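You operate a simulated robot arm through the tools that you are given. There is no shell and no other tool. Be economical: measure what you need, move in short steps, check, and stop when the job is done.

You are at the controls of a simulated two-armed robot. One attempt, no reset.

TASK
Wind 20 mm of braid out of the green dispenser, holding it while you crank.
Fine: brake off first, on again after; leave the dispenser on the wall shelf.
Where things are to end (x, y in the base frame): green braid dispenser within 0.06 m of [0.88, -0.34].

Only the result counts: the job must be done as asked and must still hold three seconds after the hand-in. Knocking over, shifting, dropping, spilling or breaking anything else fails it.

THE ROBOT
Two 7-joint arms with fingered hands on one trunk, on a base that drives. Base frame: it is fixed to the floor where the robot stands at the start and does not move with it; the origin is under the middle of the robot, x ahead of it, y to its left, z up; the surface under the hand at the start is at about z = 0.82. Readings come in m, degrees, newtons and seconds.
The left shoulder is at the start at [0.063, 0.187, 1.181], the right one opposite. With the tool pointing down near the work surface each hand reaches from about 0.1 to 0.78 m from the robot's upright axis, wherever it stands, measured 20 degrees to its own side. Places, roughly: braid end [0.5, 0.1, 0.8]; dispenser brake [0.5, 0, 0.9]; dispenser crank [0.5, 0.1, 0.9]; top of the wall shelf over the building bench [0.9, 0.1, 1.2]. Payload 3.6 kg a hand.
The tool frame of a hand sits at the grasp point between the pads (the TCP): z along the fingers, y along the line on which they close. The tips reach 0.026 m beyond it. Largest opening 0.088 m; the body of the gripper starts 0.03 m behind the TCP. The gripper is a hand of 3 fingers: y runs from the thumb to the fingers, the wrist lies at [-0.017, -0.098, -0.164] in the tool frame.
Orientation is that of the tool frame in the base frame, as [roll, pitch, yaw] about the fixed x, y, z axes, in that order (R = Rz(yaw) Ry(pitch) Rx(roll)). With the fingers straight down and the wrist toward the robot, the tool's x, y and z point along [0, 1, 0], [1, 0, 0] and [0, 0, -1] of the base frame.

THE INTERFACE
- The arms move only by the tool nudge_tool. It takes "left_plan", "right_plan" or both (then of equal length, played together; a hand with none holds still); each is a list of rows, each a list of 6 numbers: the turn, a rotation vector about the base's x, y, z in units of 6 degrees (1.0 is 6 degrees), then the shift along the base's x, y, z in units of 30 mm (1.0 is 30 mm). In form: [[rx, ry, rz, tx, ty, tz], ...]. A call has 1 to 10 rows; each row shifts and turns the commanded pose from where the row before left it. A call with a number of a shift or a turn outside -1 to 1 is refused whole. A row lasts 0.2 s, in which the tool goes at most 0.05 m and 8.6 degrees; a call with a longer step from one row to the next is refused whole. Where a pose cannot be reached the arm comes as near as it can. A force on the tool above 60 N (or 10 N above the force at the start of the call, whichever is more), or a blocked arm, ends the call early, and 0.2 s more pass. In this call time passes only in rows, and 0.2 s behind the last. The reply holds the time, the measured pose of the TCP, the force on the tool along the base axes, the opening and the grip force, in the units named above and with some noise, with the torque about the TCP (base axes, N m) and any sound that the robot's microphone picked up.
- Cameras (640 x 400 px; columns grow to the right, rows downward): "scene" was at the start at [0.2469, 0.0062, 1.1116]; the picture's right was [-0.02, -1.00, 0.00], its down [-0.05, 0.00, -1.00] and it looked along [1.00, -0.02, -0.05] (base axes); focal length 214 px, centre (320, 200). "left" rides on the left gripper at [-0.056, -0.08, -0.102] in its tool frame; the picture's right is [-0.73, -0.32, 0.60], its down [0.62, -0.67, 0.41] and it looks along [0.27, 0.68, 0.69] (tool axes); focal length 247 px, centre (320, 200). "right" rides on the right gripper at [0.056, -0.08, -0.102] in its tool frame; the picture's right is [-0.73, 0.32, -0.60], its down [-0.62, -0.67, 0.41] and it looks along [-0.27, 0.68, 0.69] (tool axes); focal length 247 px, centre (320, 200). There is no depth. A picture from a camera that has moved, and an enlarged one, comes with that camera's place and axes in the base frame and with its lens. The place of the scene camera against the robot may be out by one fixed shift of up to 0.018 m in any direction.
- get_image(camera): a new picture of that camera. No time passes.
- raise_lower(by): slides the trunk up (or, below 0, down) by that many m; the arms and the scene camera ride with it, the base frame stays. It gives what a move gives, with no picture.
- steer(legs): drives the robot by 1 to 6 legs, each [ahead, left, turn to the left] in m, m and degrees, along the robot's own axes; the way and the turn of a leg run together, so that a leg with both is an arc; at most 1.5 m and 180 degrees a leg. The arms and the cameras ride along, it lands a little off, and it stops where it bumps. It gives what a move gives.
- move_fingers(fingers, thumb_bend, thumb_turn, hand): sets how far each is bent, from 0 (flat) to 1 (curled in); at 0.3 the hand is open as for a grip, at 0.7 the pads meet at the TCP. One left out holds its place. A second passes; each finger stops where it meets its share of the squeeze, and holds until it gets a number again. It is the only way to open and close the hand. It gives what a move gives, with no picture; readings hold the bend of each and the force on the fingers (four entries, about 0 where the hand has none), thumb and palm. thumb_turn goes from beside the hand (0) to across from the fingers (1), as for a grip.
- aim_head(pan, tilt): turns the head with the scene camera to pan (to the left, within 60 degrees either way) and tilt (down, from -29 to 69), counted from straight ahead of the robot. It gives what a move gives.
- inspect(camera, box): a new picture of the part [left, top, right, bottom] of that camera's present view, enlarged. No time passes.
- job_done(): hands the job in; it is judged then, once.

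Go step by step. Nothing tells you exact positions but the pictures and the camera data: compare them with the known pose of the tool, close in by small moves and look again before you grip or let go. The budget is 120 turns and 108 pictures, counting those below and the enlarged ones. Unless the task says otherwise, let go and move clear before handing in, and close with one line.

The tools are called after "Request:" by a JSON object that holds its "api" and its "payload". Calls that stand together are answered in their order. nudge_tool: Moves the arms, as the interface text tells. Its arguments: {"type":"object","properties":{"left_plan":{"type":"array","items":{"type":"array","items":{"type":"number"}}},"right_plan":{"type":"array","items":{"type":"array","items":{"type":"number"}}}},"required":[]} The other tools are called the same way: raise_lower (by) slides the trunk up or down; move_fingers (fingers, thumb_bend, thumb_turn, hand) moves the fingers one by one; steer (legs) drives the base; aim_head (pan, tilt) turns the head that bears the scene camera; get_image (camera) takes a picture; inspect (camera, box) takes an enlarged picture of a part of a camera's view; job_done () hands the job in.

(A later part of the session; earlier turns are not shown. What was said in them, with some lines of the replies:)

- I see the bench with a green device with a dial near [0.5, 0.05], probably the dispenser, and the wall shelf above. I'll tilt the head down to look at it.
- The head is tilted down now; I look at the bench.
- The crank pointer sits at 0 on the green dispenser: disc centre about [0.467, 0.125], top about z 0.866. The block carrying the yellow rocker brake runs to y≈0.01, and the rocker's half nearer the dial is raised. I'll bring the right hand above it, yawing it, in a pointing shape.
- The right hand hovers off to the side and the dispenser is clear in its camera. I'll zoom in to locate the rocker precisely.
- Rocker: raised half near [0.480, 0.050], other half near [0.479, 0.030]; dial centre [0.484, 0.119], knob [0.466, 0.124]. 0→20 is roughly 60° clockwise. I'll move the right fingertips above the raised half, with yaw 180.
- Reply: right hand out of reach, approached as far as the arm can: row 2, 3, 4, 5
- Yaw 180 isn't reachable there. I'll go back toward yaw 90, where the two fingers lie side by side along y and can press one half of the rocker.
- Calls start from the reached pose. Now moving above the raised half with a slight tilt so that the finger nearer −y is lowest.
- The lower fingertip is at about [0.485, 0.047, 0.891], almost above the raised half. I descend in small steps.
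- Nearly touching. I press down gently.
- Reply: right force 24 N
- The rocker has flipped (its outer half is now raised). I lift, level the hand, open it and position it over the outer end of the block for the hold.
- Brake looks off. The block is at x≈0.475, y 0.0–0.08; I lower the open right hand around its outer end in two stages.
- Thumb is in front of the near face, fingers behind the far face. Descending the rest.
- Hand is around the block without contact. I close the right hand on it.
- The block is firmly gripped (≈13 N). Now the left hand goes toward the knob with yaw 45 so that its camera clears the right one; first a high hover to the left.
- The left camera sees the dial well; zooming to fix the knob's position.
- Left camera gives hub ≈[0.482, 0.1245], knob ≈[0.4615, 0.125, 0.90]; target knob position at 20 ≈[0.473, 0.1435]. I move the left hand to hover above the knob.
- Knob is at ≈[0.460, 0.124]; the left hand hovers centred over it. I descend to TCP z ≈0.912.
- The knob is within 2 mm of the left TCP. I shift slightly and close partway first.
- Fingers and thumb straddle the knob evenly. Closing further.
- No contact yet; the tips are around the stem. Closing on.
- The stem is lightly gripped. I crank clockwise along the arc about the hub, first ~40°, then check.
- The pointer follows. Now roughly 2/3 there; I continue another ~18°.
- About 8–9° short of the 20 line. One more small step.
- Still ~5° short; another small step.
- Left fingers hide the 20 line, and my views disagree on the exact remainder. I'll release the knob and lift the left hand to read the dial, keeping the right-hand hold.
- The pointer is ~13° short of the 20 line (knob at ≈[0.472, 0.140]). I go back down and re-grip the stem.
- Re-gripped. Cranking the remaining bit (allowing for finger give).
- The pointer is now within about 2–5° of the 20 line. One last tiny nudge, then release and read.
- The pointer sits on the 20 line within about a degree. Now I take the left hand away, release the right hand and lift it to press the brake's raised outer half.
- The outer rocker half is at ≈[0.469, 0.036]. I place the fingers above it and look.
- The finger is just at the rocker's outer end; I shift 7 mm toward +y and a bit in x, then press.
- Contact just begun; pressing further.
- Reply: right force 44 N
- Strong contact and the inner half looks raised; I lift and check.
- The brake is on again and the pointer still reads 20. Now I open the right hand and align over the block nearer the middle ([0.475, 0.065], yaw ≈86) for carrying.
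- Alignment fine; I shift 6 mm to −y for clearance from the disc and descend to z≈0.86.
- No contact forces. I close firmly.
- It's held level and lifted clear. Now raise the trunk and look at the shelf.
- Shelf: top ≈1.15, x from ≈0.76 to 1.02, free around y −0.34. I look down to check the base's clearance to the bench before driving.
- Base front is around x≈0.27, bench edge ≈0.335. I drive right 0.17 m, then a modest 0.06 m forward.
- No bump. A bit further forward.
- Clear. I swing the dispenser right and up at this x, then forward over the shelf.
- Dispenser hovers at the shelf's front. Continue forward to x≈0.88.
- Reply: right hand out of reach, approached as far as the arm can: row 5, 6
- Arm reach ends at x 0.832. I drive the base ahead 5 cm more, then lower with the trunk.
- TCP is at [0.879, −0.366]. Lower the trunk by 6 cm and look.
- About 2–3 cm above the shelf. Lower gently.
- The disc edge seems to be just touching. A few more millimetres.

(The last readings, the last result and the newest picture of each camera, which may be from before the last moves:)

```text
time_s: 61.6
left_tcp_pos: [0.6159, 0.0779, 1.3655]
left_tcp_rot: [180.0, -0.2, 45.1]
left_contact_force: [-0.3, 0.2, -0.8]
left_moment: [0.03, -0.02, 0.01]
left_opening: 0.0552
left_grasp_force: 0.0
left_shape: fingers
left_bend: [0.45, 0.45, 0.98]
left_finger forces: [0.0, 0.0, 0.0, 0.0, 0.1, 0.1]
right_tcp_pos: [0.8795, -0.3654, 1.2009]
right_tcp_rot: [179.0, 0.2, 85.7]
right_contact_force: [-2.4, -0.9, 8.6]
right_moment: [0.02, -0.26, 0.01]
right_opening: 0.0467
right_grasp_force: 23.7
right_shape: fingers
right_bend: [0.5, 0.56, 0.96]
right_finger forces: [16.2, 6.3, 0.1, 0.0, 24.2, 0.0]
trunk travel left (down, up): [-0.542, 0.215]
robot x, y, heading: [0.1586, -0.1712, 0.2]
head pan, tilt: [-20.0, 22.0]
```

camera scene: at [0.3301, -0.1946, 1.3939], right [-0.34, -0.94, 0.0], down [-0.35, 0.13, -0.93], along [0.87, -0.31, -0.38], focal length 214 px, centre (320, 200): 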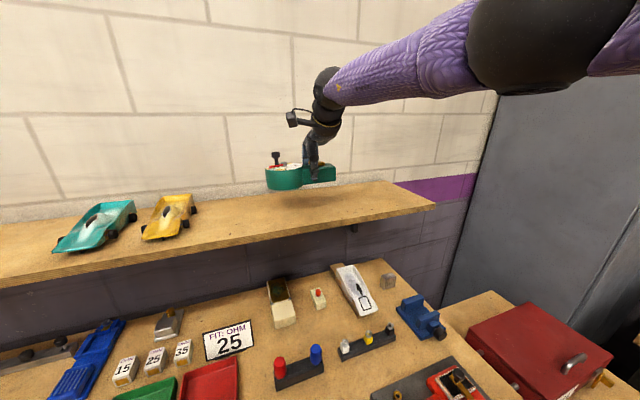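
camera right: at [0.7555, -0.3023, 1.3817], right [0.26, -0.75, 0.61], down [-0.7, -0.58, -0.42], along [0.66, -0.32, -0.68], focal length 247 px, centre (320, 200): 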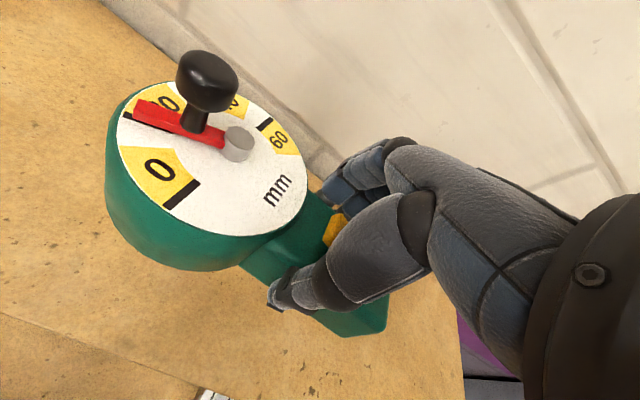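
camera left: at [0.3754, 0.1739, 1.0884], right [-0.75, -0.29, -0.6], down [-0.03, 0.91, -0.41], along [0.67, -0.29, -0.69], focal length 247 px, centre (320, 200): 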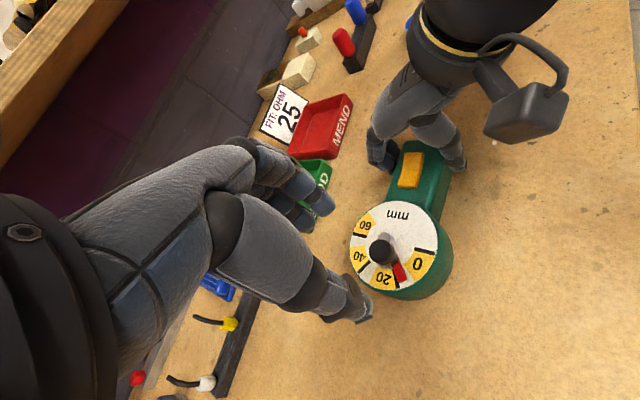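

It rests on the shelf. Release.

Request:
{"api": "move_fingers", "payload": {"hand": "right", "fingers": 0.3, "thumb_bend": 0.3}}

Request:
{"api": "inspect", "payload": {"camera": "scene", "box": [230, 130, 380, 240]}}

Request:
{"api": "get_image", "payload": {"camera": "right"}}

```text
time_s: 62.6
left_tcp_pos: [0.615, 0.0764, 1.3651]
left_tcp_rot: [179.9, 0.0, 45.1]
left_contact_force: [0.7, -0.3, -0.2]
left_moment: [0.03, -0.03, -0.02]
left_opening: 0.0552
left_grasp_force: 0.0
left_shape: fingers
left_bend: [0.45, 0.45, 0.98]
left_finger forces: [0.1, 0.1, 0.1, 0.0, 0.0, 0.0]
right_tcp_pos: [0.8802, -0.3652, 1.1985]
right_tcp_rot: [179.2, 0.3, 86.0]
right_contact_force: [0.6, 0.2, 0.0]
right_moment: [-0.01, 0.01, 0.0]
right_opening: 0.088
right_grasp_force: 0.1
right_shape: fingers
right_bend: [0.3, 0.3, 0.97]
right_finger forces: [0.0, 0.0, 0.0, 0.0, 0.0, 0.0]
trunk travel left (down, up): [-0.542, 0.215]
robot x, y, heading: [0.157, -0.1689, -0.1]
head pan, tilt: [-20.0, 22.0]
```

```text
3.64 times, centred on (305, 185) of scene
camera zoom: at [0.3802, -0.1942, 1.3096], right [-0.34, -0.94, 0.0], down [-0.35, 0.13, -0.93], along [0.87, -0.32, -0.37], focal length 780 px, centre (374, 254)
```

zoom: 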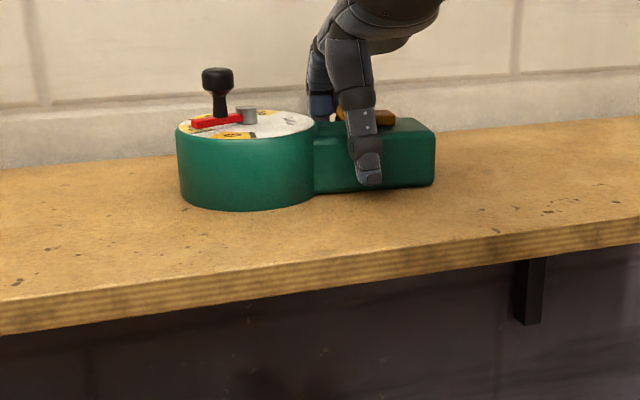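

```text
20 pictures are left
camera right: at [0.8034, -0.3024, 1.2993], right [0.26, -0.75, 0.61], down [-0.7, -0.58, -0.42], along [0.66, -0.32, -0.68], focal length 247 px, centre (320, 200)
```

right: 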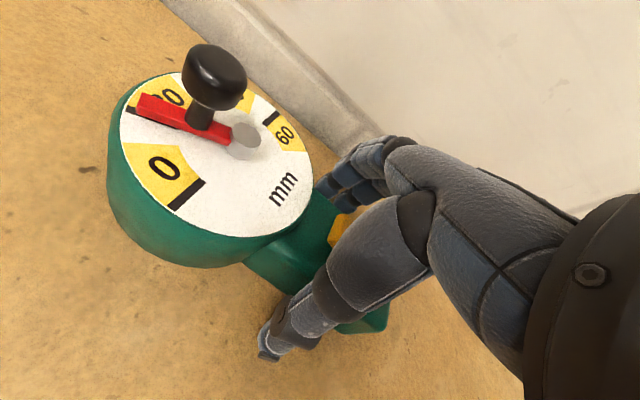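

Released and standing flat. I raise the trunk straight up to clear, then check.

Request:
{"api": "raise_lower", "payload": {"by": 0.12}}

Request:
{"api": "get_image", "payload": {"camera": "right"}}

Request:
{"api": "inspect", "payload": {"camera": "scene", "box": [220, 130, 400, 270]}}

```text
time_s: 64.1
left_tcp_pos: [0.6156, 0.077, 1.4842]
left_tcp_rot: [180.0, 0.0, 45.2]
left_contact_force: [0.2, 0.6, -0.5]
left_moment: [0.0, 0.01, -0.01]
left_opening: 0.0553
left_grasp_force: 0.1
left_shape: fingers
left_bend: [0.45, 0.45, 0.98]
left_finger forces: [0.1, 0.1, 0.1, 0.0, 0.1, 0.0]
right_tcp_pos: [0.88, -0.3662, 1.3189]
right_tcp_rot: [179.2, 0.2, 85.9]
right_contact_force: [-0.4, 0.9, 0.2]
right_moment: [-0.01, 0.01, -0.03]
right_opening: 0.0878
right_grasp_force: 0.0
right_shape: fingers
right_bend: [0.3, 0.3, 0.97]
right_finger forces: [0.0, 0.0, 0.0, 0.0, 0.0, 0.1]
trunk travel left (down, up): [-0.662, 0.095]
robot x, y, heading: [0.1588, -0.1701, 0.2]
head pan, tilt: [-20.0, 22.0]
```

```text
19 pictures are left
camera right: at [0.8032, -0.3026, 1.4188], right [0.26, -0.75, 0.61], down [-0.7, -0.58, -0.42], along [0.66, -0.32, -0.68], focal length 247 px, centre (320, 200)
```

right: 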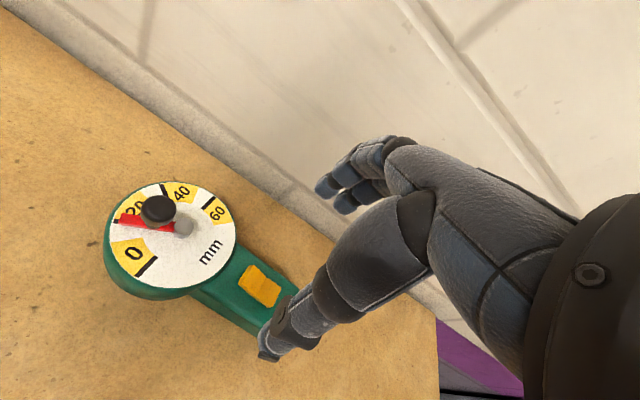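

```text
2.86 times, centred on (310, 200) of scene
camera zoom: at [0.3778, -0.1941, 1.4311], right [-0.34, -0.94, 0.0], down [-0.35, 0.13, -0.93], along [0.87, -0.32, -0.37], focal length 613 px, centre (349, 200)
```

zoom: 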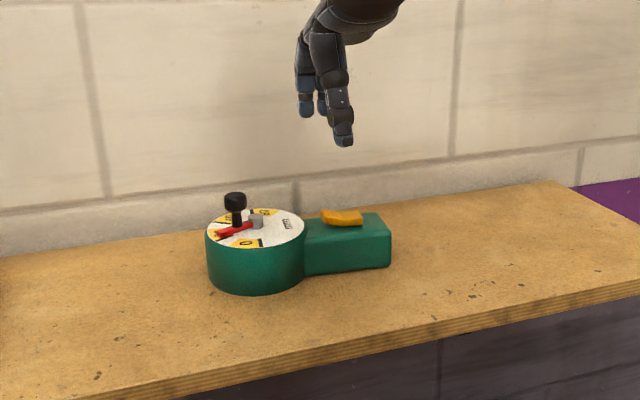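

Request:
{"api": "inspect", "payload": {"camera": "right", "box": [90, 165, 310, 345]}}

Request:
{"api": "inspect", "payload": {"camera": "scene", "box": [260, 180, 350, 240]}}

```text
2.22 times, centred on (200, 255) of right
camera zoom: at [0.8032, -0.3026, 1.4188], right [0.26, -0.75, 0.61], down [-0.7, -0.58, -0.42], along [0.66, -0.32, -0.68], focal length 549 px, centre (587, 78)
```

zoom: 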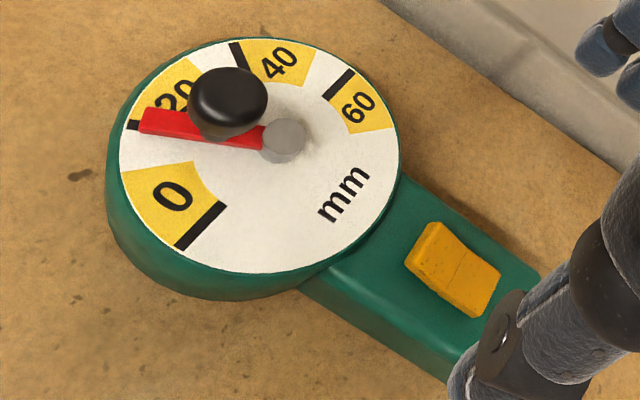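

```text
6.67 times, centred on (305, 210) of scene
camera zoom: at [0.3778, -0.1941, 1.4311], right [-0.34, -0.94, 0.0], down [-0.35, 0.13, -0.93], along [0.87, -0.32, -0.37], focal length 1430 px, centre (420, 133)
```

zoom: 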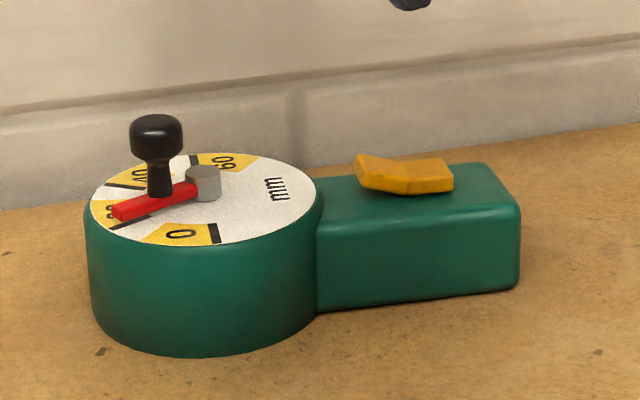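

Pointer at 20, brake on, dispenser at about [0.88, −0.335] on the shelf. I pull the hand back clear.

Request:
{"api": "nudge_tool", "payload": {"right_plan": [[0, 0, 0, 0, 0, 0.8], [0, 0, 0, -0.8, 0, 0.3], [0, 0, 0, -0.9, 0, 0], [0, 0, 0, -0.9, 0, 0], [0, 0, 0, -0.9, 0, 0], [0, 0, 0, -0.9, 0, 0]]}}

Request:
{"api": "get_image", "payload": {"camera": "scene"}}

```text
time_s: 65.5
left_tcp_pos: [0.6162, 0.0769, 1.4838]
left_tcp_rot: [179.9, 0.0, 45.1]
left_contact_force: [0.4, -0.4, -0.4]
left_moment: [-0.01, 0.0, 0.03]
left_opening: 0.0555
left_grasp_force: 0.0
left_shape: fingers
left_bend: [0.45, 0.45, 0.98]
left_finger forces: [0.0, 0.0, 0.0, 0.0, 0.0, 0.0]
right_tcp_pos: [0.878, -0.3636, 1.341]
right_tcp_rot: [179.3, 0.3, 85.9]
right_contact_force: [0.5, 0.0, -0.2]
right_moment: [0.01, 0.02, 0.0]
right_opening: 0.0878
right_grasp_force: 0.1
right_shape: fingers
right_bend: [0.3, 0.3, 0.97]
right_finger forces: [0.1, 0.0, 0.1, 0.1, 0.1, 0.1]
right hand out of reach, approached as far as the arm can: row 2, 3, 4, 5, 6
trunk travel left (down, up): [-0.662, 0.095]
robot x, y, heading: [0.1586, -0.1725, 0.2]
head pan, tilt: [-20.0, 22.0]
```

```text
15 pictures are left
camera scene: at [0.3777, -0.1941, 1.4312], right [-0.34, -0.94, 0.0], down [-0.35, 0.13, -0.93], along [0.87, -0.32, -0.37], focal length 214 px, centre (320, 200)
```

scene: 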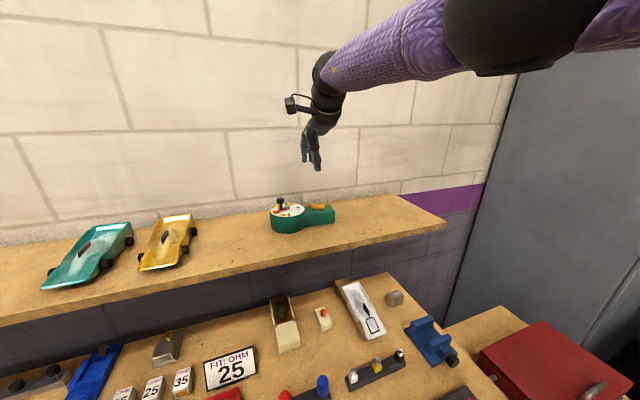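

The dispenser stands free on the shelf with the hand well above it, and nothing else has moved. Handing in.

Request:
{"api": "job_done", "payload": {}}

```text
The job is handed in.
```

I wound 20 mm of braid out of the green dispenser while holding it. The brake came off first and went back on after, and the dispenser now stands on the wall shelf at about [0.88, -0.335].
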